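You operate a simulated robot arm through the tools that you are given. There is no shell and no other tool. Be economical: measure what you need, move in short steps, check, and stop when the job is done.

You run a simulated robot arm. Do the job below in one go: nothing can be reset, and whatever is moved stays where it is left.

Task
Check the heater block at 40 C with the yellow probe.
Fine: stand the probe in the block's hole, wait for the READY lamp, turn the block off and put the probe back in the steel tube.

The check looks at the end state, three seconds after you hand in, the way a careful person would. Anything else that was tipped, shoved, dropped, spilled or broken makes it a failure.

Robot
A 7-joint arm with a two-finger parallel gripper, fixed in place. Base frame: the origin is at the foot of the arm, x ahead of it, y to its left, z up; the work surface is at about z = 6. Readings come in mm, degrees, newtons and seconds.
With the tool pointing down near the work surface it reaches from about 220 to 580 mm from the base axis. Its first joint turns from -66.0 to 66.0 degrees. Payload 2.5 kg.
Tool frame: the origin (TCP) lies between the finger pads and is the grasp point; the fingertips stand 23 mm ahead of it; z points along the fingers, y is the line along which they close. Largest opening 94 mm; finger width 38, thickness 10; the body of the gripper, 54 by 96 mm, starts 39 mm behind the TCP.
Orientation is told as [roll, pitch, yaw] about the base's x, y, z axes, in that order, counted from this pose: with the fingers straight down and closing along the base's y, the tool's x points along the base's -x, its y along +y and its z along -z.

Tools
- The arm moves only by the tool servo_tool. Its arguments are lists of equal length, an entry for each row: "slide": the shift along the tool's x, y, z in mm, a list of three; "delta_rot": the turn, a rotation vector about the tool's x, y, z in degrees, a list of three; "gripper": the finger opening in mm, from 0 to 94. In form: {"slide": [[x, y, z], ...], "delta_rot": [[wx, wy, wz], ...], "gripper": [gripper, ...]}. A call has 1 to 12 rows; each row shifts and turns the commanded pose from where the row before left it, along the tool's axes as they then stand. A row lasts 0.2 s, in which the tool goes at most 50 mm and 8.6 degrees; a call with a longer step from one row to the next is refused whole, and so is a gripper value outside its range. A pose out of reach is approached as far as the arm can. The call stops where the force on the tool passes 40 N (or 10 N more than at its start, if that is more) or the arm is blocked; 0.2 s more then pass. The fingers move at their own pace (about 108 mm/s each) and stop on an object; they squeeze with about 28 N. The grip force told is the motor's: it shows also when the fingers shut on nothing. Time passes only in rows, and 0.2 s behind the last, so rows that do not move let the fingers close. The reply holds the time, the measured pose of the TCP, the force on the tool along the base axes, the opening and the grip force, in the units named above and with some noise.
- Cameras (640 x 400 px; columns grow to the right, rows downward): "scene" is fixed at [121.4, -406.8, 549.3]; the picture's right is [0.81, -0.58, 0.00], its down [-0.30, -0.42, -0.86] and it looks along [0.50, 0.70, -0.51] (base axes); focal length 324 px, centre (320, 200). "wrist" rides on the gripper at [86, 16, -74] in the tool frame; the picture's right is [-0.18, 0.98, 0.00], its down [-0.58, -0.11, -0.81] and it looks along [-0.79, -0.15, 0.59] (tool axes); focal length 243 px, centre (320, 200). There is no depth. A picture from a camera that has moved, and an enlarged one, comes with that camera's place and axes in the base frame and with its lens.
- get_image(camera): a new picture of that camera. It takes no simulated time.
- inspect(camera, box): a new picture of the part [left, top, right, bottom] of that camera's present view, enlarged. It takes no simulated time.
- close_job(): hands the job in; it is judged then, once.

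Work in short steps. Places have to be worked out from the pictures, the camera data and where the tool is seen: move nearer, look again, correct. Check each grasp and each placing, and mend what went wrong. You have 120 turns and 76 pictures in all, those below and enlarged ones among them. Open the gripper and draw the arm clear of the work before you hand the job in, unless the task says otherwise; then end with one line.

The tools are called after "Emit:" as name(argument=value, ...) on one line, values as JSON. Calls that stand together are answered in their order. servo_tool: Moves the arm, as the interface text tells. Its arguments: {"type":"object","properties":{"slide":{"type":"array"},"delta_rot":{"type":"array"},"gripper":{"type":"array"}},"required":["slide","delta_rot","gripper"]} The other tools are called the same way: get_image (camera) takes a picture; inspect (camera, box) takes an enlarged picture of a part of a camera's view; close_job () hands the job in.

At the start:

```text
time_s: 0.0
tool_pos: [364.2, -71.8, 398.5]
tcp_rot: [0.0, 0.0, 0.0]
wrist_force: [0.1, 0.0, -0.3]
opening: 94.0
finger_force: 0.1
```

scene: 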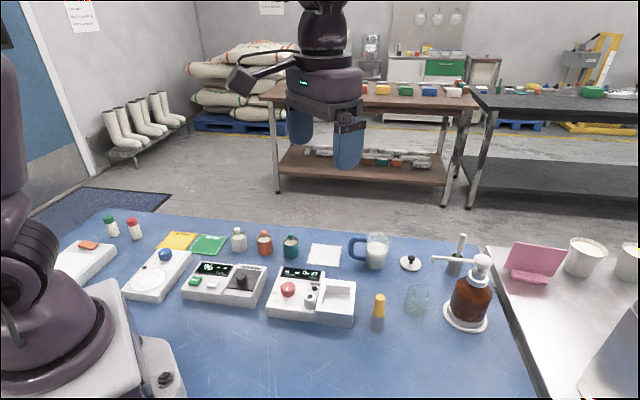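
wrist: 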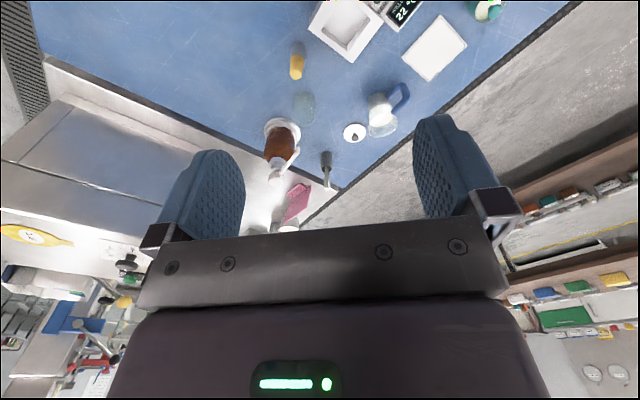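

Let me look closely at the scene: the device candidates and the probe with yellow handle.

Emit:
inspect(camera="scene", box=[240, 240, 400, 340])

Emit:
inspect(camera="scene", box=[40, 210, 280, 340])

Emit:
inspect(camera="scene", box=[340, 220, 520, 340])

```text
4.00 times, centred on (320, 290) of scene
camera zoom: at [121.4, -406.8, 549.3], right [0.81, -0.58, 0.0], down [-0.3, -0.42, -0.86], along [0.5, 0.7, -0.51], focal length 1294 px, centre (320, -160)
```

zoom: 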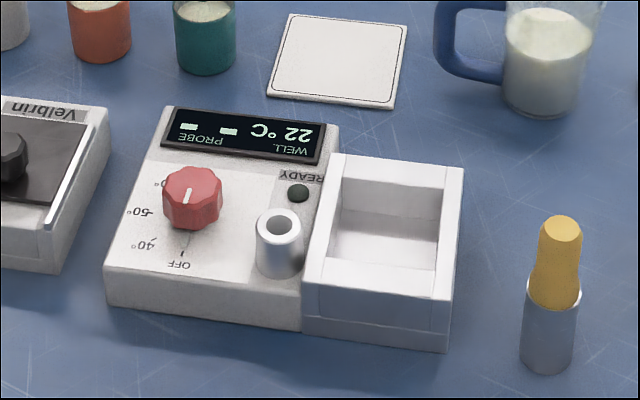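

```text
2.67 times, centred on (160, 275) of scene
camera zoom: at [121.4, -406.8, 549.3], right [0.81, -0.58, 0.0], down [-0.3, -0.42, -0.86], along [0.5, 0.7, -0.51], focal length 863 px, centre (747, 0)
```

zoom: 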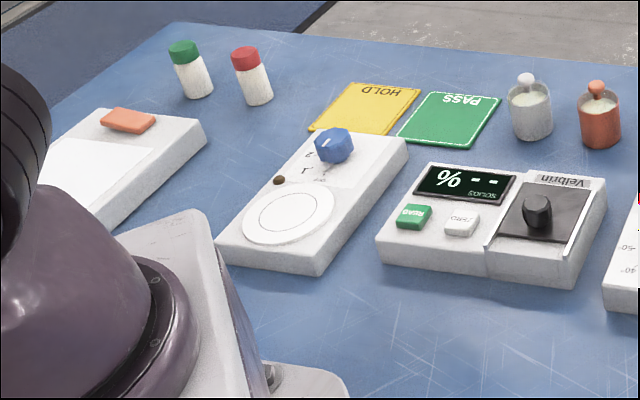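

```text
3.33 times, centred on (430, 280) of scene
camera zoom: at [121.4, -406.8, 549.3], right [0.81, -0.58, 0.0], down [-0.3, -0.42, -0.86], along [0.5, 0.7, -0.51], focal length 1078 px, centre (-47, -67)
```

zoom: 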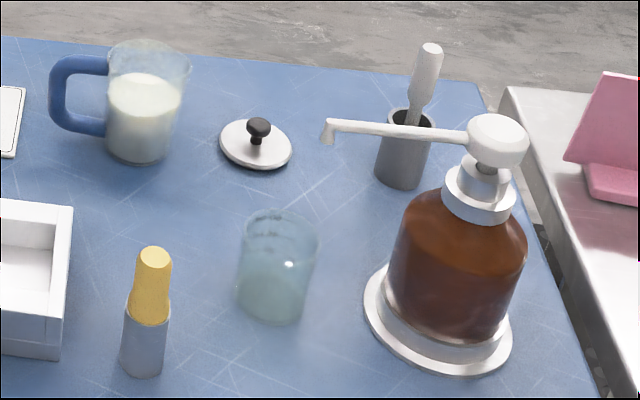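

The heater block has the red knob and sits at about (350, 0). The probe stands in the steel tube at about (452, -135), with its handle top at z≈95. I'll move back and down for a wrist view of the knob and hole.

Emit:
servo_tool(slide=[[26, 10, 27], [26, 10, 27], [26, 10, 27], [26, 10, 27], [0, 0, 0]], delta_rot=[[0, 0, 0], [0, 0, 0], [0, 0, 0], [0, 0, 0], [0, 0, 0]], gripper=[94, 94, 94, 94, 94])

Emit:
get_image(camera="wrist")

```text
time_s: 1.2
tool_pos: [262.2, -31.5, 288.7]
tcp_rot: [0.0, 0.0, 0.0]
wrist_force: [-1.4, -0.7, 0.0]
opening: 94.2
finger_force: 0.0
```

```text
70 pictures are left
camera wrist: at [174.8, -16.7, 364.3], right [0.18, 0.98, 0.0], down [0.58, -0.11, 0.81], along [0.79, -0.15, -0.59], focal length 243 px, centre (320, 200)
```

wrist: 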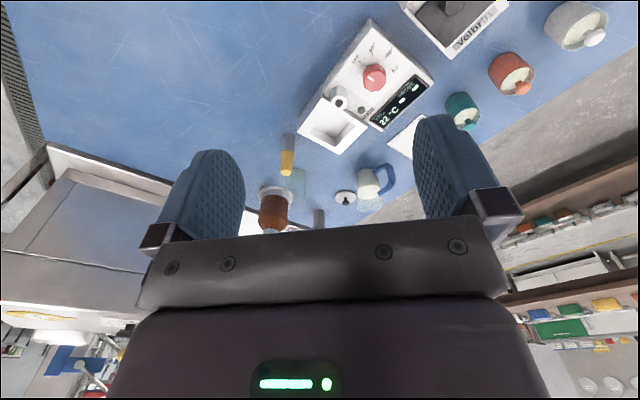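

Emit:
inspect(camera="wrist", box=[280, 10, 440, 180])

Emit:
inspect(camera="scene", box=[265, 260, 345, 310])

```text
2.35 times, centred on (360, 95) of wrist
camera zoom: at [174.8, -16.7, 364.3], right [0.18, 0.98, 0.0], down [0.58, -0.11, 0.81], along [0.79, -0.15, -0.59], focal length 571 px, centre (226, 447)
```

zoom: 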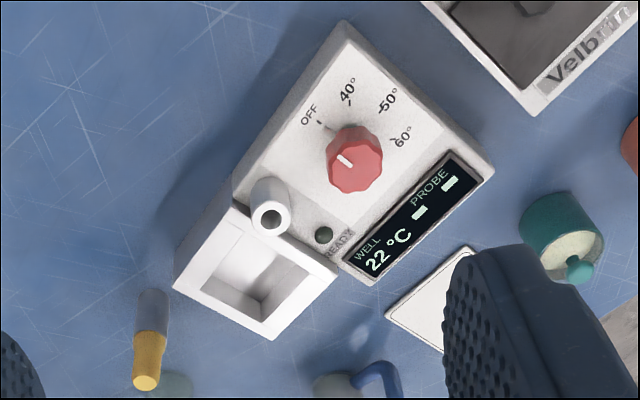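

```text
8.00 times, centred on (305, 285) of scene
camera zoom: at [121.4, -406.7, 549.3], right [0.81, -0.58, 0.0], down [-0.3, -0.42, -0.86], along [0.5, 0.7, -0.51], focal length 2588 px, centre (440, -480)
```

zoom: 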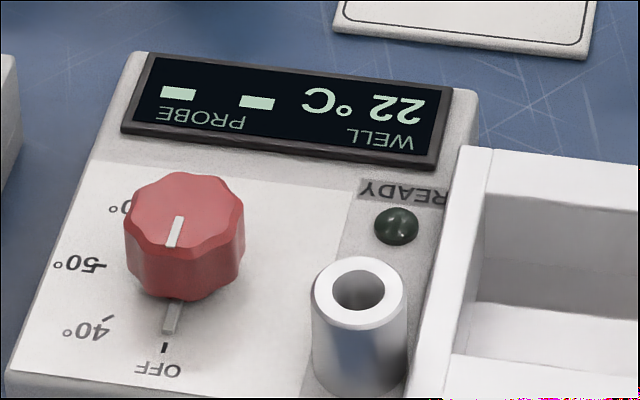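

The knob points at OFF. The ticks are about 45° apart on a circle centred at about (344, 23), and 40° lies a -45° turn (clockwise from above) away from OFF. I'll hover above the knob and yaw to -47 so the body stays away from the hole later.

Emit:
servo_tool(slide=[[-20.5, 13.6, 27], [-20.5, 13.6, 27], [-20.5, 13.6, 27], [-20.5, 13.7, 27.7], [0, 0, 0], [0, 0, 0], [0, 0, 0], [0, 0, 0], [0, 0, 0], [0, 0, 0], [0, 0, 0]], delta_rot=[[0, 0, 0], [0, 0, 0], [0, 0, 0], [0, 0, 0], [0, 0, 7.8], [0, 0, 7.8], [0, 0, 7.8], [0, 0, 7.8], [0, 0, 7.8], [0, 0, 7.8], [0, 0, 0]], gripper=[46, 46, 46, 46, 46, 46, 46, 46, 46, 46, 46])

Emit:
get_image(camera="wrist")

Emit:
get_image(camera="scene")

```text
time_s: 3.6
tool_pos: [343.4, 24.1, 180.4]
tcp_rot: [0.0, 0.0, -46.9]
wrist_force: [0.8, 0.0, -0.3]
opening: 45.9
finger_force: 0.0
```

```text
67 pictures are left
camera wrist: at [295.7, 96.5, 256.2], right [0.84, 0.54, 0.0], down [0.32, -0.5, 0.81], along [0.43, -0.68, -0.59], focal length 243 px, centre (320, 200)
```

wrist: 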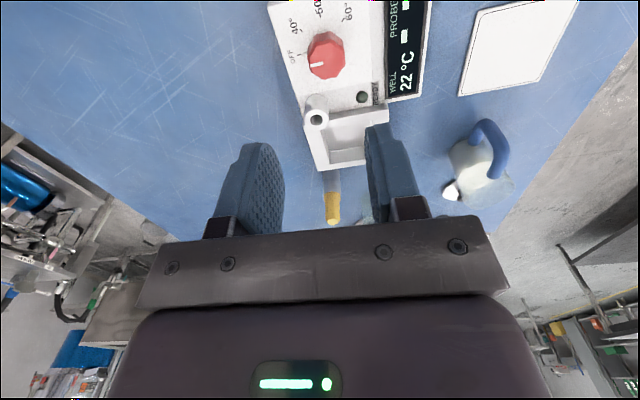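

```text
66 pictures are left
```

scene: 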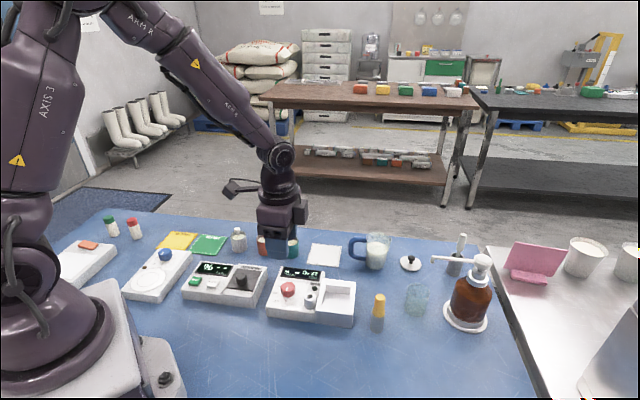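

The gripper seems roughly above the knob. I'll enlarge to refine.

Emit:
inspect(camera="wrist", box=[260, 0, 440, 140])

```text
2.86 times, centred on (350, 70) of wrist
camera zoom: at [295.7, 96.5, 256.2], right [0.84, 0.54, 0.0], down [0.32, -0.5, 0.81], along [0.43, -0.68, -0.59], focal length 693 px, centre (234, 571)
```

zoom: 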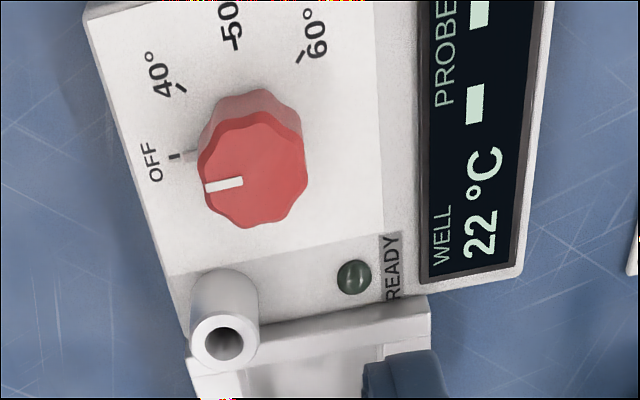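

The knob centre reads as about (347, 25) from here. I'll descend to z≈108 with that correction and look again.

Emit:
servo_tool(slide=[[-1.7, 3.2, 24], [0, 0, 24], [0, 0, 24], [0, 0, 0]], delta_rot=[[0, 0, 0], [0, 0, 0], [0, 0, 0], [0, 0, 0]], gripper=[50, 50, 50, 50])

Emit:
inspect(camera="wrist", box=[220, 0, 420, 200])

Emit:
inspect(camera="scene", box=[240, 210, 360, 330])

```text
time_s: 4.6
tool_pos: [348.1, 24.2, 108.1]
tcp_rot: [0.0, 0.1, -46.8]
wrist_force: [0.2, 0.3, 0.0]
opening: 50.3
finger_force: 0.1
```

```text
2.00 times, centred on (320, 100) of wrist
camera zoom: at [299.5, 97.7, 183.7], right [0.84, 0.54, 0.0], down [0.32, -0.5, 0.81], along [0.43, -0.68, -0.59], focal length 485 px, centre (320, 400)
```

zoom: 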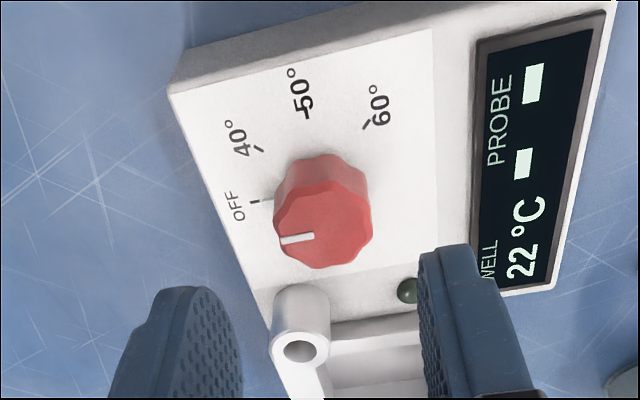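

```text
3.33 times, centred on (300, 270) of scene
camera zoom: at [121.4, -406.8, 549.3], right [0.81, -0.58, 0.0], down [-0.3, -0.42, -0.86], along [0.5, 0.7, -0.51], focal length 1078 px, centre (387, -33)
```

zoom: 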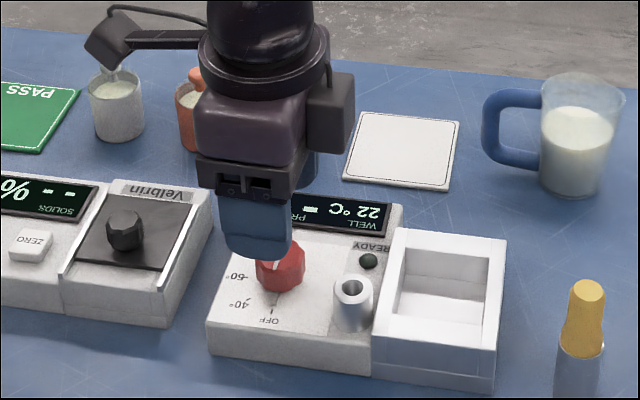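

The centre refines to (346.5, 26) with the knob top at z≈56. I'll shift 2.4 mm along tool x and descend to TCP z≈66, which puts the fingertips at z≈43, just above the panel.

Emit:
servo_tool(slide=[[2.4, 0, 10], [0, 0, 16], [0, 0, 15], [0, 0, 0]], delta_rot=[[0, 0, 0], [0, 0, 0], [0, 0, 0], [0, 0, 0]], gripper=[50, 50, 50, 50])

Emit:
inspect(camera="wrist", box=[220, 60, 420, 240])

Emit:
inspect(camera="scene", box=[240, 230, 360, 330])

```text
time_s: 5.6
tool_pos: [345.1, 26.4, 68.1]
tcp_rot: [-0.1, 0.1, -46.8]
wrist_force: [0.7, -0.3, -0.2]
opening: 50.3
finger_force: 0.1
```

```text
2.22 times, centred on (320, 150) of wrist
camera zoom: at [297.4, 99.3, 143.2], right [0.84, 0.54, 0.0], down [0.32, -0.5, 0.81], along [0.43, -0.68, -0.59], focal length 539 px, centre (320, 311)
```

zoom: 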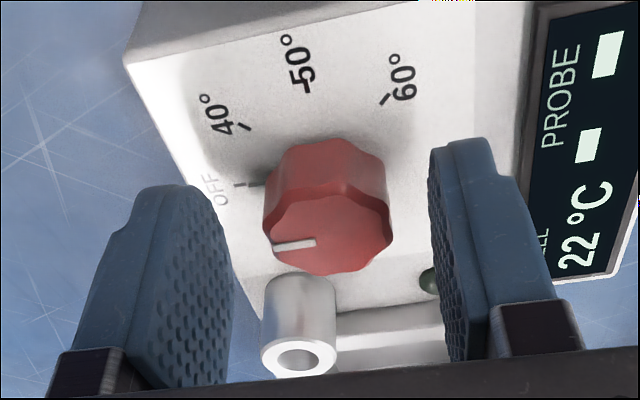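

```text
4.00 times, centred on (300, 280) of scene
camera zoom: at [121.4, -406.8, 549.3], right [0.81, -0.58, 0.0], down [-0.3, -0.42, -0.86], along [0.5, 0.7, -0.51], focal length 1294 px, centre (400, -120)
```

zoom: 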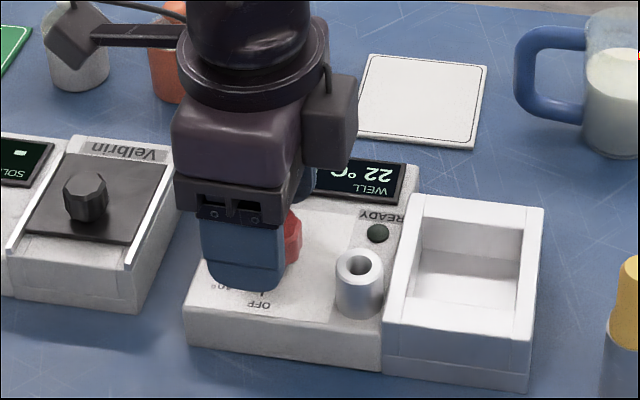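

The knob lies between the pads, offset about 1.5 mm. I'll nudge, lower 2 mm and close.

Emit:
servo_tool(slide=[[-1, 1.5, 2], [0, 0, 0], [0, 0, 0], [0, 0, 0]], delta_rot=[[0, 0, 0], [0, 0, 0], [0, 0, 0], [0, 0, 0]], gripper=[50, 36, 20, 20])

Emit:
inspect(camera="wrist", box=[220, 60, 420, 240])

```text
time_s: 6.6
tool_pos: [347.7, 26.1, 66.9]
tcp_rot: [0.0, 0.0, -46.8]
wrist_force: [-2.8, -0.3, 3.4]
opening: 29.7
finger_force: 45.1
```

```text
2.22 times, centred on (320, 150) of wrist
camera zoom: at [299.2, 99.3, 141.5], right [0.84, 0.54, 0.0], down [0.32, -0.5, 0.81], along [0.43, -0.68, -0.59], focal length 539 px, centre (320, 311)
```

zoom: 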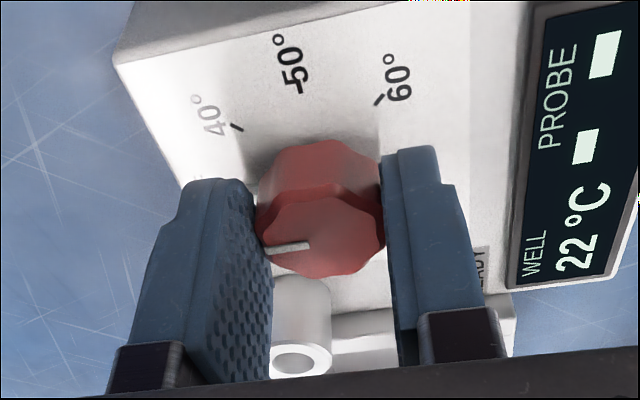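

The knob is gripped at 29.7 mm with low side force. I'll turn it -45° to 40.

Emit:
servo_tool(slide=[[0, 0, 0], [0, 0, 0], [0, 0, 0], [0, 0, 0], [0, 0, 0], [0, 0, 0], [0, 0, 0]], delta_rot=[[0, 0, 7.5], [0, 0, 7.5], [0, 0, 7.5], [0, 0, 7.5], [0, 0, 7.5], [0, 0, 7.5], [0, 0, 0]], gripper=[20, 20, 20, 20, 20, 20, 20])

Emit:
inspect(camera="wrist", box=[220, 60, 420, 240])

```text
time_s: 8.2
tool_pos: [349.6, 26.6, 68.0]
tcp_rot: [0.3, 0.0, -91.9]
wrist_force: [22.5, 6.4, -14.7]
opening: 29.6
finger_force: 44.9
```

```text
2.22 times, centred on (320, 150) of wrist
camera zoom: at [366.8, 111.8, 141.6], right [0.98, -0.22, 0.01], down [-0.13, -0.58, 0.81], along [-0.17, -0.79, -0.59], focal length 539 px, centre (320, 311)
```

zoom: 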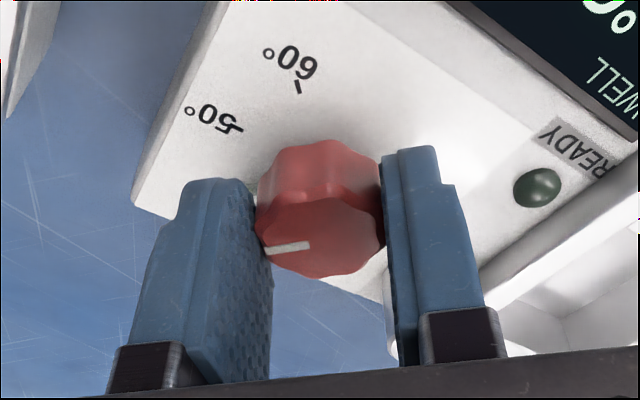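

The knob turned with the gripper. There is some side load, so I'll open the fingers, rise and check the setting.

Emit:
servo_tool(slide=[[0, 1, 0], [0, 0, 0], [0, 0, -15], [0, 0, -30], [0, 0, -30], [0, 0, 0]], delta_rot=[[0, 0, 0], [0, 0, 0], [0, 0, 0], [0, 0, 0], [0, 0, 0], [0, 0, 0]], gripper=[34, 50, 50, 50, 50, 50])

Emit:
inspect(camera="wrist", box=[220, 0, 420, 180])

Emit:
inspect(camera="scene", box=[240, 230, 400, 340])

```text
time_s: 9.6
tool_pos: [346.4, 27.6, 141.2]
tcp_rot: [0.0, 0.0, -91.7]
wrist_force: [0.4, -0.3, -0.2]
opening: 50.0
finger_force: 0.0
```

```text
2.22 times, centred on (320, 90) of wrist
camera zoom: at [365.8, 111.9, 216.4], right [0.98, -0.22, 0.0], down [-0.13, -0.58, 0.81], along [-0.17, -0.79, -0.59], focal length 539 px, centre (320, 444)
```

zoom: 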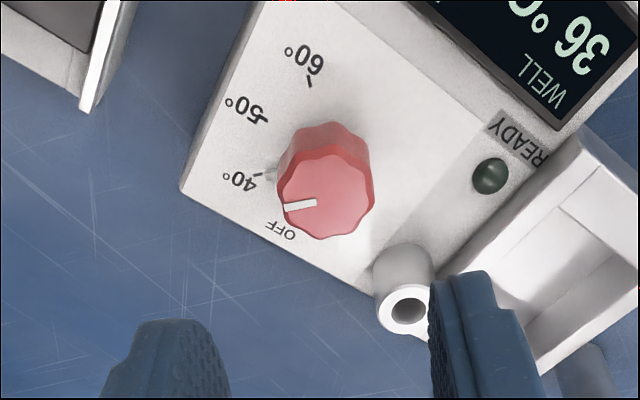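

```text
3.64 times, centred on (320, 285) of scene
camera zoom: at [121.4, -406.8, 549.3], right [0.81, -0.58, 0.0], down [-0.3, -0.42, -0.86], along [0.5, 0.7, -0.51], focal length 1176 px, centre (320, -109)
```

zoom: 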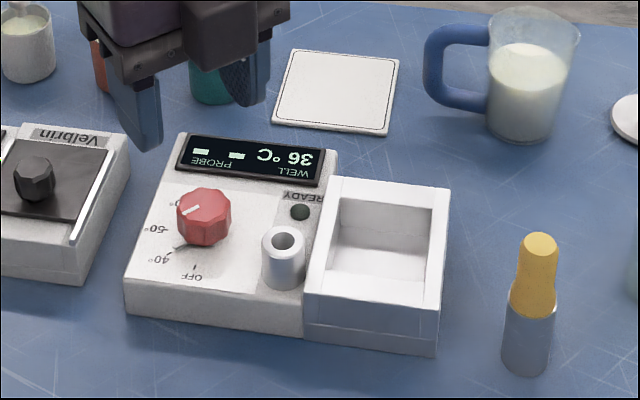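

The knob points at 40, the block has not moved and the well already reads 36 °C. The hole is at about (369, -24) with its rim at z≈57. Next I'll move above the probe at about (452, -135).

Emit:
servo_tool(slide=[[0, 0, -30], [-31.9, 22.1, 0], [-31.9, 22.1, 0], [-31.9, 22.1, 0], [-31.9, 22.1, 0], [-31.9, 22.1, 0], [0, 0, 0]], delta_rot=[[0, 0, 0], [0, 0, 0], [0, 0, 0], [0, 0, 0], [0, 0, 0], [0, 0, 0], [0, 0, 0]], gripper=[50, 50, 50, 50, 50, 50, 50])

Emit:
inspect(camera="wrist", box=[200, 0, 440, 200])

Emit:
inspect(camera="scene", box=[300, 200, 460, 340])

```text
time_s: 11.2
tool_pos: [453.8, -136.8, 170.8]
tcp_rot: [0.0, 0.0, -91.9]
wrist_force: [0.0, 0.6, 0.6]
opening: 50.1
finger_force: 0.2
```

```text
2.00 times, centred on (320, 100) of wrist
camera zoom: at [471.9, -51.5, 246.2], right [0.98, -0.21, 0.0], down [-0.13, -0.58, 0.81], along [-0.17, -0.79, -0.59], focal length 485 px, centre (320, 400)
```

zoom: 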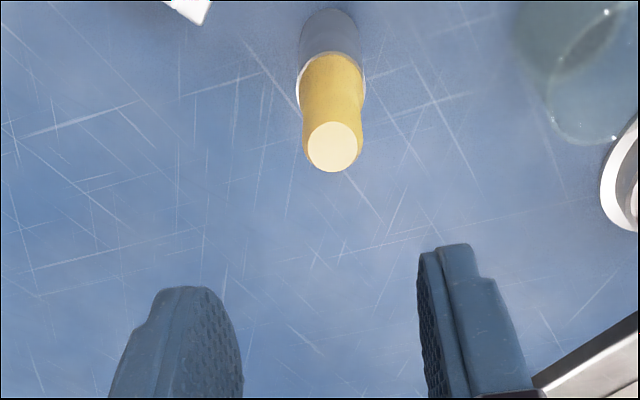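

```text
2.86 times, centred on (380, 270) of scene
camera zoom: at [121.4, -406.8, 549.3], right [0.81, -0.58, 0.0], down [-0.3, -0.42, -0.86], along [0.5, 0.7, -0.51], focal length 924 px, centre (149, 0)
```

zoom: 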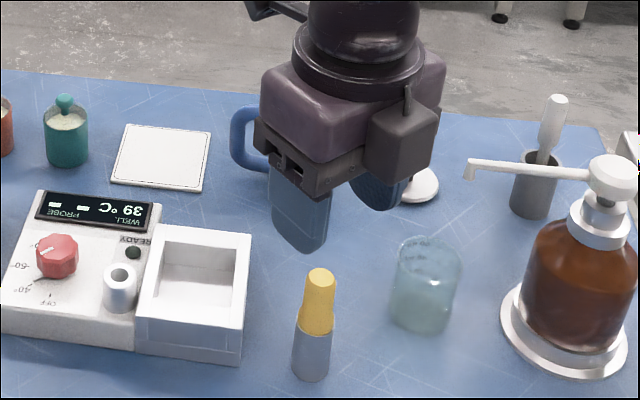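

The probe top is at about (458.5, -128, 89) and the tube rim at z≈42. I'll shift by (+5, +9) and descend to z≈120 before checking again.

Emit:
servo_tool(slide=[[9.5, 4.7, 0], [0, 0, 25], [0, 0, 25], [0, 0, 0]], delta_rot=[[0, 0, 0], [0, 0, 0], [0, 0, 0], [0, 0, 0]], gripper=[50, 50, 50, 50])

Emit:
inspect(camera="wrist", box=[200, 0, 440, 200])

Emit:
inspect(camera="scene", box=[300, 200, 460, 340])

```text
time_s: 12.2
tool_pos: [458.8, -127.9, 120.7]
tcp_rot: [-0.1, 0.1, -91.9]
wrist_force: [0.2, 0.6, -0.5]
opening: 49.7
finger_force: 0.1
```

```text
2.00 times, centred on (320, 100) of wrist
camera zoom: at [477.0, -42.7, 196.3], right [0.98, -0.21, 0.0], down [-0.13, -0.58, 0.81], along [-0.17, -0.79, -0.59], focal length 485 px, centre (320, 400)
```

zoom: 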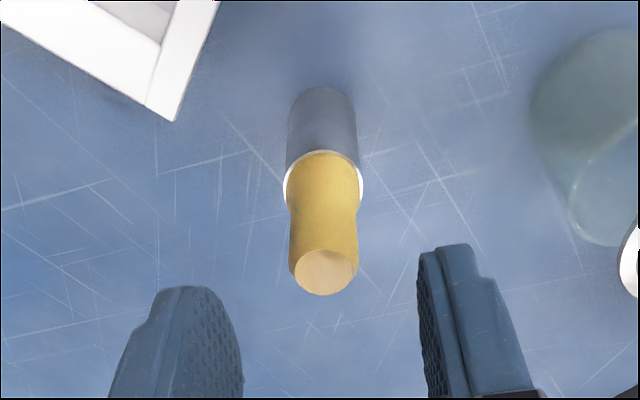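

```text
2.86 times, centred on (380, 270) of scene
camera zoom: at [121.4, -406.8, 549.3], right [0.81, -0.58, 0.0], down [-0.3, -0.42, -0.86], along [0.5, 0.7, -0.51], focal length 924 px, centre (149, 0)
```

zoom: 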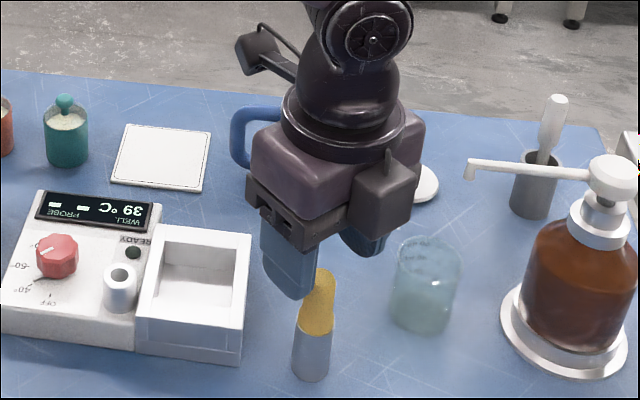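

The probe is centred within about 2 mm. I'll descend to z≈71 around the handle, keeping the tips above the tube rim, and check.

Emit:
servo_tool(slide=[[1.5, 1, 16], [0, 0, 17], [0, 0, 16], [0, 0, 0]], delta_rot=[[0, 0, 0], [0, 0, 0], [0, 0, 0], [0, 0, 0]], gripper=[50, 50, 50, 50])

Emit:
inspect(camera="wrist", box=[200, 40, 440, 240])

Emit:
inspect(camera="scene", box=[320, 240, 440, 340])

```text
time_s: 13.2
tool_pos: [457.9, -124.2, 71.5]
tcp_rot: [0.0, -0.1, -91.9]
wrist_force: [-0.1, -0.6, -0.8]
opening: 50.1
finger_force: 0.1
```

```text
2.00 times, centred on (320, 140) of wrist
camera zoom: at [477.7, -40.6, 147.2], right [0.98, -0.21, 0.0], down [-0.13, -0.58, 0.81], along [-0.17, -0.79, -0.59], focal length 485 px, centre (320, 320)
```

zoom: 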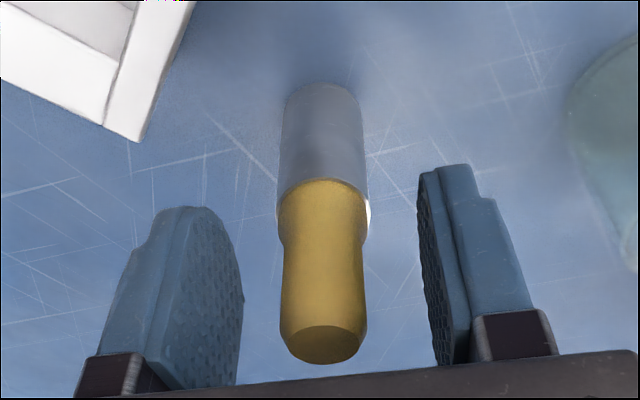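

```text
4.00 times, centred on (380, 290) of scene
camera zoom: at [121.4, -406.8, 549.3], right [0.81, -0.58, 0.0], down [-0.3, -0.42, -0.86], along [0.5, 0.7, -0.51], focal length 1294 px, centre (80, -160)
```

zoom: 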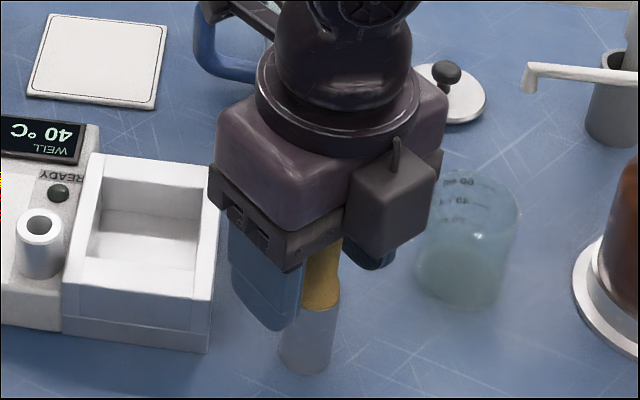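

The handle is centred between the pads with the tips just above the rim. I'll close.

Emit:
servo_tool(slide=[[0, 0, 0], [0, 0, 0], [0, 0, 0], [0, 0, 0]], delta_rot=[[0, 0, 0], [0, 0, 0], [0, 0, 0], [0, 0, 0]], gripper=[35, 22, 10, 10])

Emit:
inspect(camera="wrist", box=[200, 40, 440, 240])

```text
time_s: 14.2
tool_pos: [459.3, -125.8, 72.6]
tcp_rot: [0.0, 0.0, -91.8]
wrist_force: [-0.4, 0.4, -0.6]
opening: 22.4
finger_force: 27.8
```

```text
2.00 times, centred on (320, 140) of wrist
camera zoom: at [477.6, -40.7, 147.3], right [0.98, -0.21, 0.0], down [-0.13, -0.58, 0.81], along [-0.17, -0.79, -0.59], focal length 485 px, centre (320, 320)
```

zoom: 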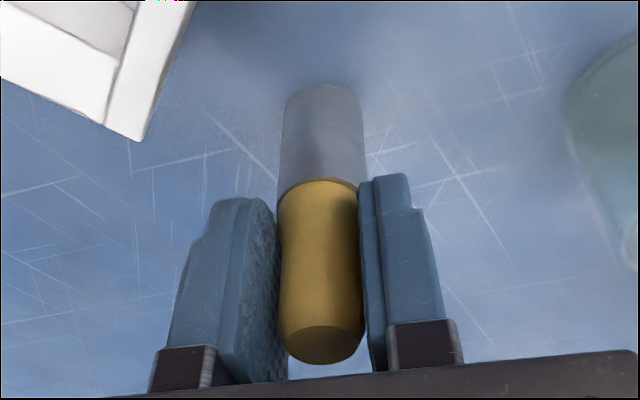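

The probe is gripped at 22.4 mm. I'll lift straight up 80 mm and track exact commands so I can return it to the same spot.

Emit:
servo_tool(slide=[[0, 0, -10], [0, 0, -20], [0, 0, -25], [0, 0, -25], [0, 0, 0]], delta_rot=[[0, 0, 0], [0, 0, 0], [0, 0, 0], [0, 0, 0], [0, 0, 0]], gripper=[10, 10, 10, 10, 10])

Emit:
get_image(camera="wrist")

Emit:
inspect(camera="scene", box=[300, 200, 460, 340])

```text
time_s: 15.4
tool_pos: [459.7, -125.4, 151.5]
tcp_rot: [0.0, 0.1, -91.8]
wrist_force: [-0.6, 0.0, 0.6]
opening: 22.3
finger_force: 27.8
```

```text
49 pictures are left
camera wrist: at [478.3, -40.9, 227.0], right [0.98, -0.21, 0.0], down [-0.13, -0.58, 0.81], along [-0.17, -0.79, -0.59], focal length 243 px, centre (320, 200)
```

wrist: 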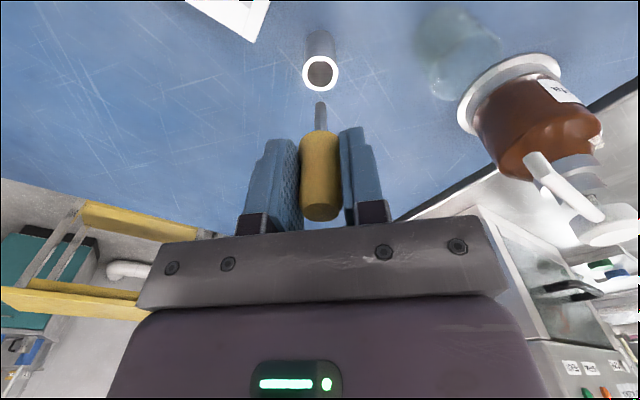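

```text
2.86 times, centred on (380, 270) of scene
camera zoom: at [121.4, -406.8, 549.3], right [0.81, -0.58, 0.0], down [-0.3, -0.42, -0.86], along [0.5, 0.7, -0.51], focal length 924 px, centre (149, 0)
```

zoom: 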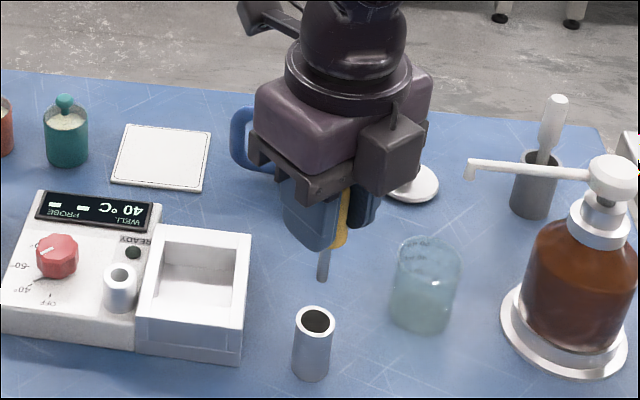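

The probe is out, with a thin shaft about 8 mm across and 32 mm long. I'll carry it to above the block hole at about (369, -24).

Emit:
servo_tool(slide=[[0, 0, -10], [24.65, -23.4, 0], [24.65, -23.4, 0], [24.65, -23.4, 0], [24.65, -23.4, 0], [0, 0, 0]], delta_rot=[[0, 0, 0], [0, 0, 0], [0, 0, 0], [0, 0, 0], [0, 0, 0], [0, 0, 0]], gripper=[10, 10, 10, 10, 10, 10])

Emit:
inspect(camera="wrist", box=[240, 0, 400, 160])

Emit:
inspect(camera="scene", box=[250, 220, 370, 320])

```text
time_s: 16.8
tool_pos: [369.6, -25.8, 161.9]
tcp_rot: [0.0, 0.1, -91.8]
wrist_force: [0.2, 0.7, -0.4]
opening: 22.5
finger_force: 28.3
```

```text
2.50 times, centred on (320, 80) of wrist
camera zoom: at [387.9, 59.9, 237.1], right [0.98, -0.22, 0.0], down [-0.13, -0.58, 0.81], along [-0.17, -0.79, -0.59], focal length 606 px, centre (320, 500)
```

zoom: 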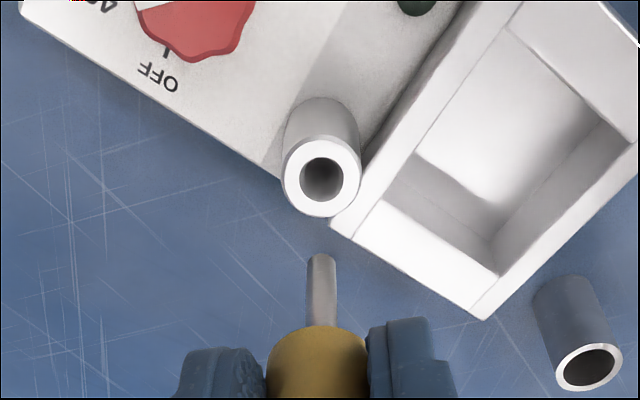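

```text
4.00 times, centred on (310, 270) of scene
camera zoom: at [121.4, -406.7, 549.3], right [0.81, -0.58, 0.0], down [-0.3, -0.42, -0.86], along [0.5, 0.7, -0.51], focal length 1294 px, centre (360, -80)
```

zoom: 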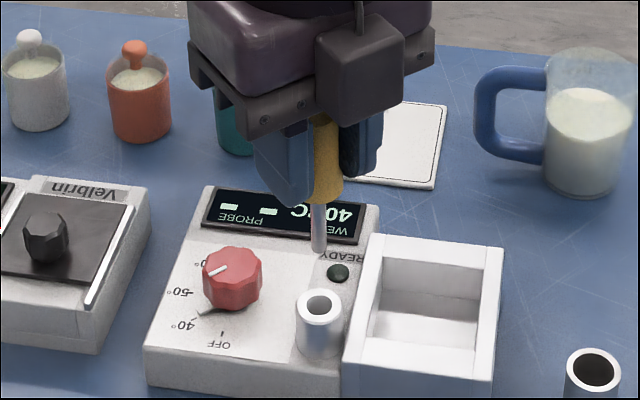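

The shaft and hole line up in the column, and the depth looks right to 2–3 mm. I'll descend 28 mm and recheck.

Emit:
servo_tool(slide=[[0, 0, 14], [0, 0, 14], [0, 0, 0]], delta_rot=[[0, 0, 0], [0, 0, 0], [0, 0, 0]], gripper=[10, 10, 10])

Emit:
inspect(camera="wrist", box=[240, 20, 400, 180])

Emit:
inspect(camera="scene", box=[280, 250, 340, 310])

```text
time_s: 17.6
tool_pos: [369.0, -24.3, 132.4]
tcp_rot: [0.0, 0.0, -91.9]
wrist_force: [0.2, -0.6, 0.4]
opening: 22.2
finger_force: 28.5
```

```text
2.50 times, centred on (320, 100) of wrist
camera zoom: at [388.2, 60.1, 208.7], right [0.98, -0.21, 0.0], down [-0.13, -0.58, 0.81], along [-0.17, -0.79, -0.59], focal length 606 px, centre (320, 450)
```

zoom: 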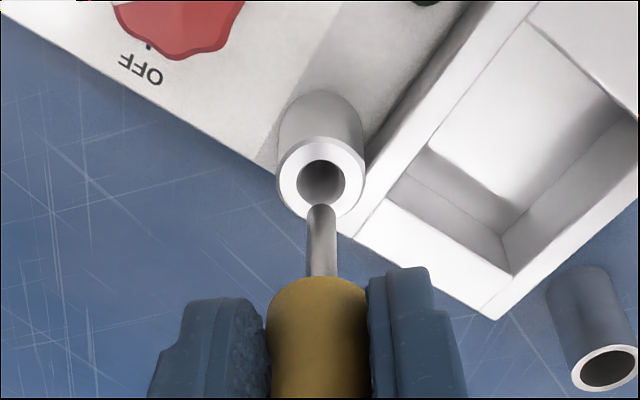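

```text
6.67 times, centred on (310, 280) of scene
camera zoom: at [121.4, -406.8, 549.3], right [0.81, -0.58, 0.0], down [-0.3, -0.42, -0.86], along [0.5, 0.7, -0.51], focal length 2157 px, centre (387, -333)
```

zoom: 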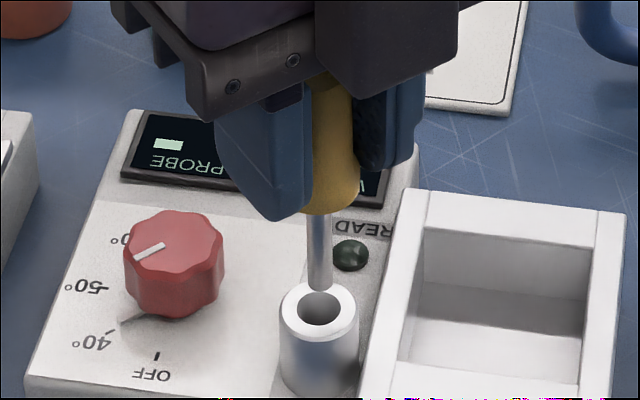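

Triangulating both views puts the tip about 2 mm to the -y side of the hole centre and about 8 mm above the rim. I'll correct that and descend 16 mm into the hole, watching the force.

Emit:
servo_tool(slide=[[1.6, 0.6, 0], [0, 0, 8], [0, 0, 8], [0, 0, 0]], delta_rot=[[0, 0, 0], [0, 0, 0], [0, 0, 0], [0, 0, 0]], gripper=[10, 10, 10, 10])

Emit:
inspect(camera="wrist", box=[240, 40, 400, 200])

Emit:
inspect(camera="scene", box=[280, 250, 340, 310])

```text
time_s: 18.6
tool_pos: [369.8, -22.9, 117.3]
tcp_rot: [0.0, 0.0, -91.8]
wrist_force: [0.4, 0.2, -0.6]
opening: 22.3
finger_force: 27.9
```

```text
2.50 times, centred on (320, 120) of wrist
camera zoom: at [388.3, 61.9, 193.3], right [0.98, -0.21, 0.0], down [-0.13, -0.58, 0.81], along [-0.17, -0.79, -0.59], focal length 606 px, centre (320, 400)
```

zoom: 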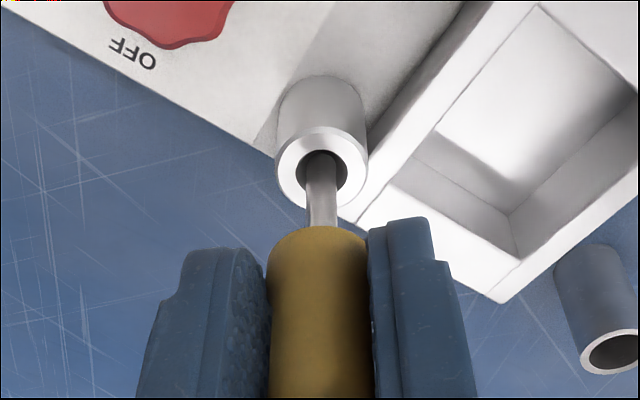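

```text
6.67 times, centred on (310, 280) of scene
camera zoom: at [121.4, -406.8, 549.3], right [0.81, -0.58, 0.0], down [-0.3, -0.42, -0.86], along [0.5, 0.7, -0.51], focal length 2157 px, centre (387, -333)
```

zoom: 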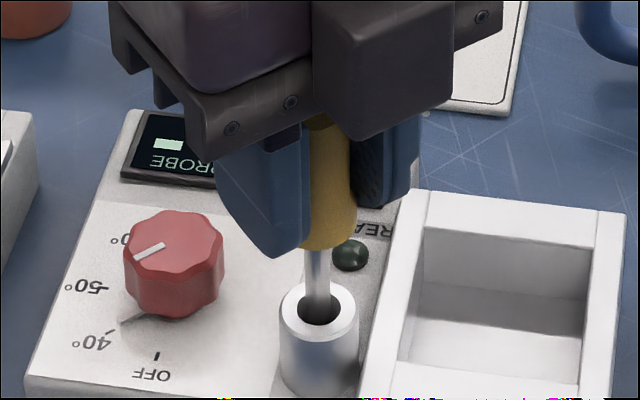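

The shaft is inside the hole with free walls. I'll continue down gently.

Emit:
servo_tool(slide=[[0, 0, 6], [0, 0, 6], [0, 0, 5], [0, 0, 3], [0, 0, 0]], delta_rot=[[0, 0, 0], [0, 0, 0], [0, 0, 0], [0, 0, 0], [0, 0, 0]], gripper=[10, 10, 10, 10, 10])

Emit:
inspect(camera="wrist", box=[240, 40, 400, 200])

Emit:
inspect(camera="scene", box=[280, 250, 340, 310])

```text
time_s: 19.8
tool_pos: [369.4, -22.5, 98.4]
tcp_rot: [-0.1, -0.2, -91.6]
wrist_force: [0.3, -0.6, -0.5]
opening: 22.5
finger_force: 27.5
```

```text
2.50 times, centred on (320, 120) of wrist
camera zoom: at [388.6, 62.1, 173.3], right [0.98, -0.21, 0.0], down [-0.13, -0.58, 0.81], along [-0.17, -0.79, -0.59], focal length 606 px, centre (320, 400)
```

zoom: 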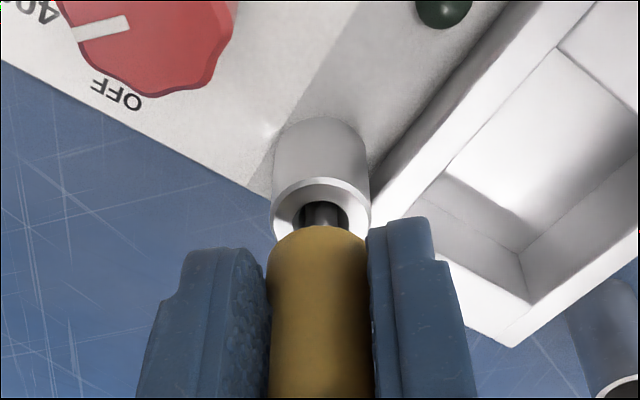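

```text
6.67 times, centred on (310, 280) of scene
camera zoom: at [121.4, -406.8, 549.3], right [0.81, -0.58, 0.0], down [-0.3, -0.42, -0.86], along [0.5, 0.7, -0.51], focal length 2157 px, centre (387, -333)
```

zoom: 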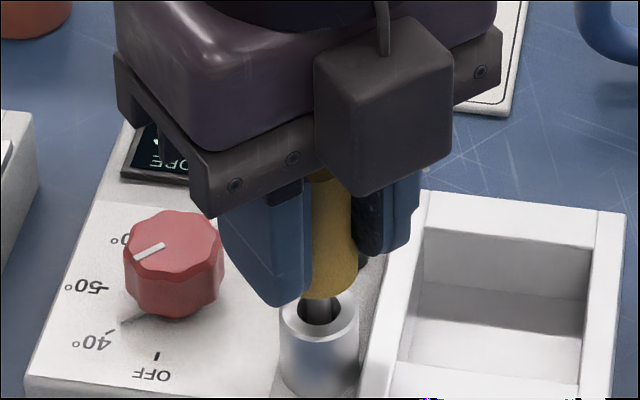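

About 5 mm remains to seat. I'll take small steps.

Emit:
servo_tool(slide=[[0, 0, 2], [0, 0, 1.5], [0, 0, 1], [0, 0, 0]], delta_rot=[[0, 0, 0], [0, 0, 0], [0, 0, 0], [0, 0, 0]], gripper=[10, 10, 10, 10])

Emit:
inspect(camera="scene", box=[280, 250, 340, 310])

```text
time_s: 20.8
tool_pos: [369.7, -23.1, 94.5]
tcp_rot: [0.3, -0.1, -91.8]
wrist_force: [0.0, 0.7, 21.4]
opening: 22.0
finger_force: 27.5
```

```text
6.67 times, centred on (310, 280) of scene
camera zoom: at [121.3, -406.7, 549.3], right [0.81, -0.58, 0.0], down [-0.3, -0.42, -0.86], along [0.5, 0.7, -0.51], focal length 2157 px, centre (387, -333)
```

zoom: 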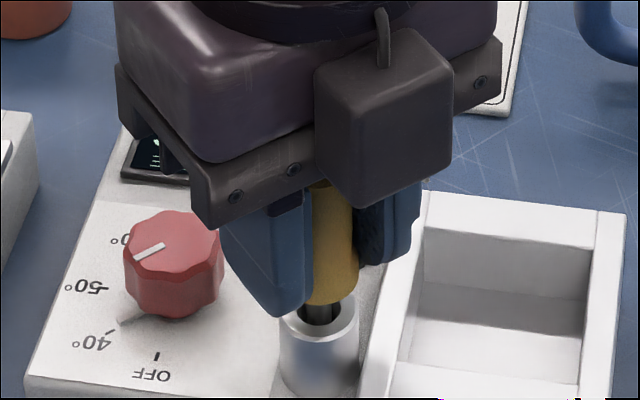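

There is firm vertical contact at 21 N with no side load, so the probe has bottomed. I'll ease off 1 mm and open slowly to let it stand.

Emit:
servo_tool(slide=[[0, 0, -1], [0, 0, 0], [0, 0, 0], [0, 0, 0]], delta_rot=[[0, 0, 0], [0, 0, 0], [0, 0, 0], [0, 0, 0]], gripper=[22, 26, 40, 46])

Emit:
inspect(camera="scene", box=[260, 230, 350, 310])

Emit:
inspect(camera="wrist", box=[220, 40, 420, 240])

```text
time_s: 21.8
tool_pos: [369.7, -23.0, 94.3]
tcp_rot: [0.0, 0.0, -91.8]
wrist_force: [-0.3, -0.2, 1.0]
opening: 46.1
finger_force: 0.1
```

```text
5.00 times, centred on (305, 270) of scene
camera zoom: at [121.4, -406.8, 549.3], right [0.81, -0.58, 0.0], down [-0.3, -0.42, -0.86], along [0.5, 0.7, -0.51], focal length 1617 px, centre (395, -150)
```

zoom: 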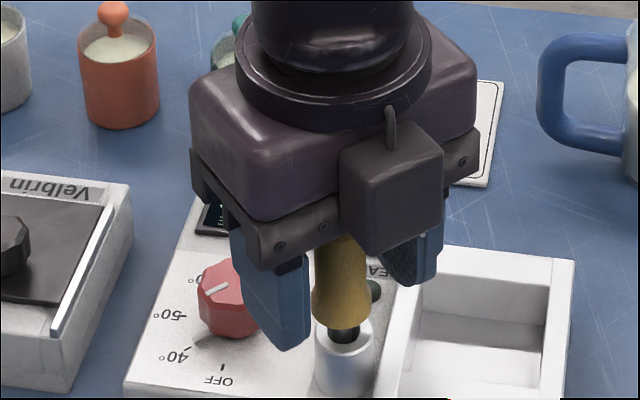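

```text
2.00 times, centred on (320, 140) of wrist
camera zoom: at [388.0, 62.1, 169.8], right [0.98, -0.21, 0.0], down [-0.13, -0.58, 0.81], along [-0.17, -0.79, -0.59], focal length 485 px, centre (320, 320)
```

zoom: 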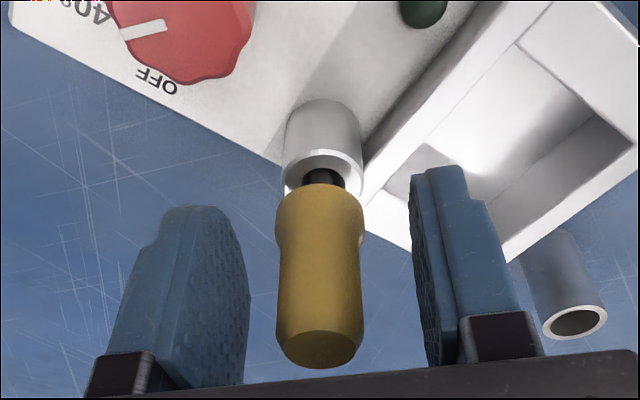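

The probe stands in the well on its own. I'll rise clear of it and read the display and lamp.

Emit:
servo_tool(slide=[[0, 0, -10], [0, 0, -25], [0, 0, -30], [0, 0, -30], [0, 0, 0]], delta_rot=[[0, 0, 0], [0, 0, 0], [0, 0, 0], [0, 0, 0], [0, 0, 0]], gripper=[46, 46, 46, 46, 46])

Emit:
inspect(camera="scene", box=[260, 230, 360, 330])

Emit:
get_image(camera="wrist")

```text
time_s: 23.0
tool_pos: [369.7, -23.7, 189.8]
tcp_rot: [0.0, 0.0, -91.7]
wrist_force: [0.0, 0.2, 0.0]
opening: 45.8
finger_force: 0.1
```

```text
4.00 times, centred on (310, 280) of scene
camera zoom: at [121.4, -406.8, 549.3], right [0.81, -0.58, 0.0], down [-0.3, -0.42, -0.86], along [0.5, 0.7, -0.51], focal length 1294 px, centre (360, -120)
```

zoom: 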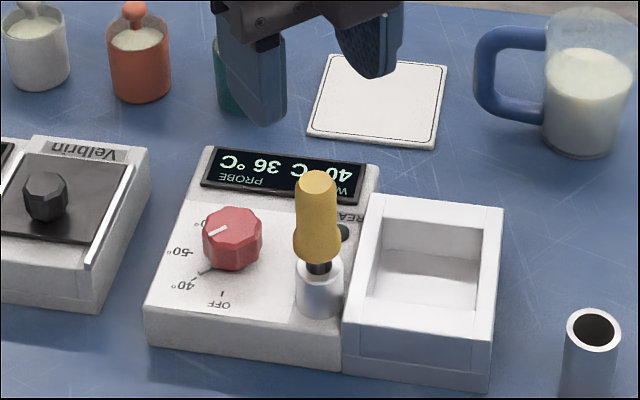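

```text
35 pictures are left
camera wrist: at [387.9, 61.6, 265.1], right [0.98, -0.21, 0.0], down [-0.13, -0.58, 0.81], along [-0.17, -0.79, -0.59], focal length 243 px, centre (320, 200)
```

wrist: 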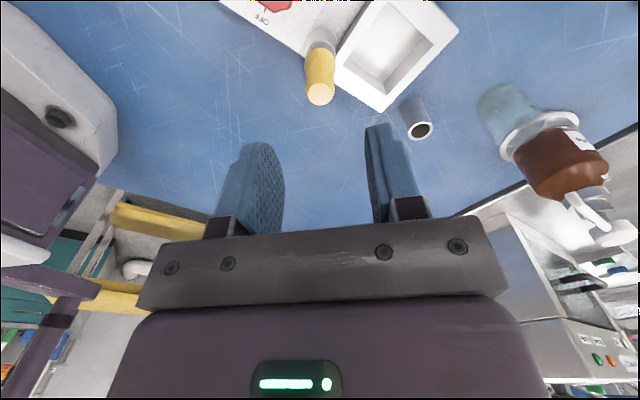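

The probe reads 36 °C and rising. While it warms I'll move above the knob and start turning the wrist 180°, so the gripper's side box stays away from the standing probe later.

Emit:
servo_tool(slide=[[24.5, -12.35, 0], [24.5, -12.35, 0], [0, 0, 0], [0, 0, 0], [0, 0, 0], [0, 0, 0], [0, 0, 0], [0, 0, 0], [0, 0, 0], [0, 0, 0], [0, 0, 0], [0, 0, 0]], delta_rot=[[0, 0, 0], [0, 0, 0], [0, 0, -8.5], [0, 0, -8.5], [0, 0, -8.5], [0, 0, -8.5], [0, 0, -8.5], [0, 0, -8.5], [0, 0, -8.5], [0, 0, -8.5], [0, 0, -8.5], [0, 0, -8.5]], gripper=[50, 50, 50, 50, 50, 50, 50, 50, 50, 50, 50, 50])

Emit:
servo_tool(slide=[[0, 0, 0], [0, 0, 0], [0, 0, 0], [0, 0, 0], [0, 0, 0], [0, 0, 0], [0, 0, 0], [0, 0, 0], [0, 0, 0], [0, 0, 0], [0, 0, 0], [0, 0, 0]], delta_rot=[[0, 0, -8.5], [0, 0, -8.5], [0, 0, -8.5], [0, 0, -8.5], [0, 0, -8.5], [0, 0, -8.5], [0, 0, -8.5], [0, 0, -8.5], [0, 0, -8.5], [0, 0, -8.5], [0, 0, -8.5], [0, 0, 0]], gripper=[50, 50, 50, 50, 50, 50, 50, 50, 50, 50, 50, 50])

Emit:
get_image(camera="scene")

Emit:
get_image(camera="wrist")

```text
time_s: 25.6
tool_pos: [345.8, 27.5, 190.1]
tcp_rot: [0.0, 0.1, -6.6]
wrist_force: [-0.6, 0.8, 0.7]
opening: 50.3
finger_force: 0.1
```

```text
time_s: 28.2
tool_pos: [346.8, 26.4, 190.9]
tcp_rot: [-0.1, 0.1, 86.8]
wrist_force: [-0.2, -0.1, 0.4]
opening: 49.9
finger_force: 0.1
```

```text
34 pictures are left
```

scene: 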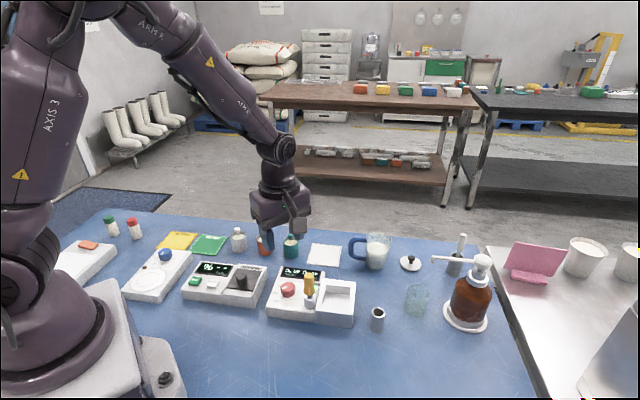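

```text
33 pictures are left
camera wrist: at [325.4, -59.8, 264.6], right [-0.97, 0.24, 0.0], down [0.14, 0.57, 0.81], along [0.19, 0.78, -0.59], focal length 243 px, centre (320, 200)
```

wrist: 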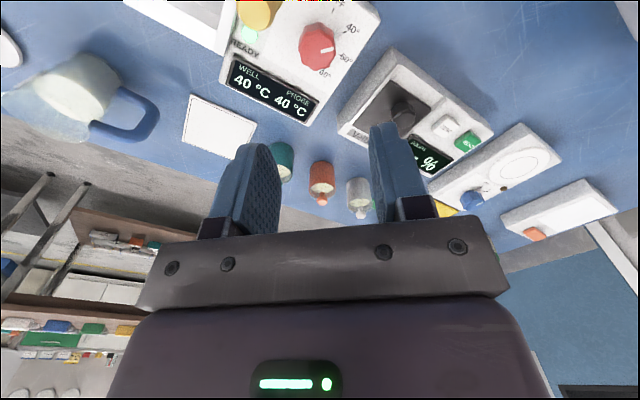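

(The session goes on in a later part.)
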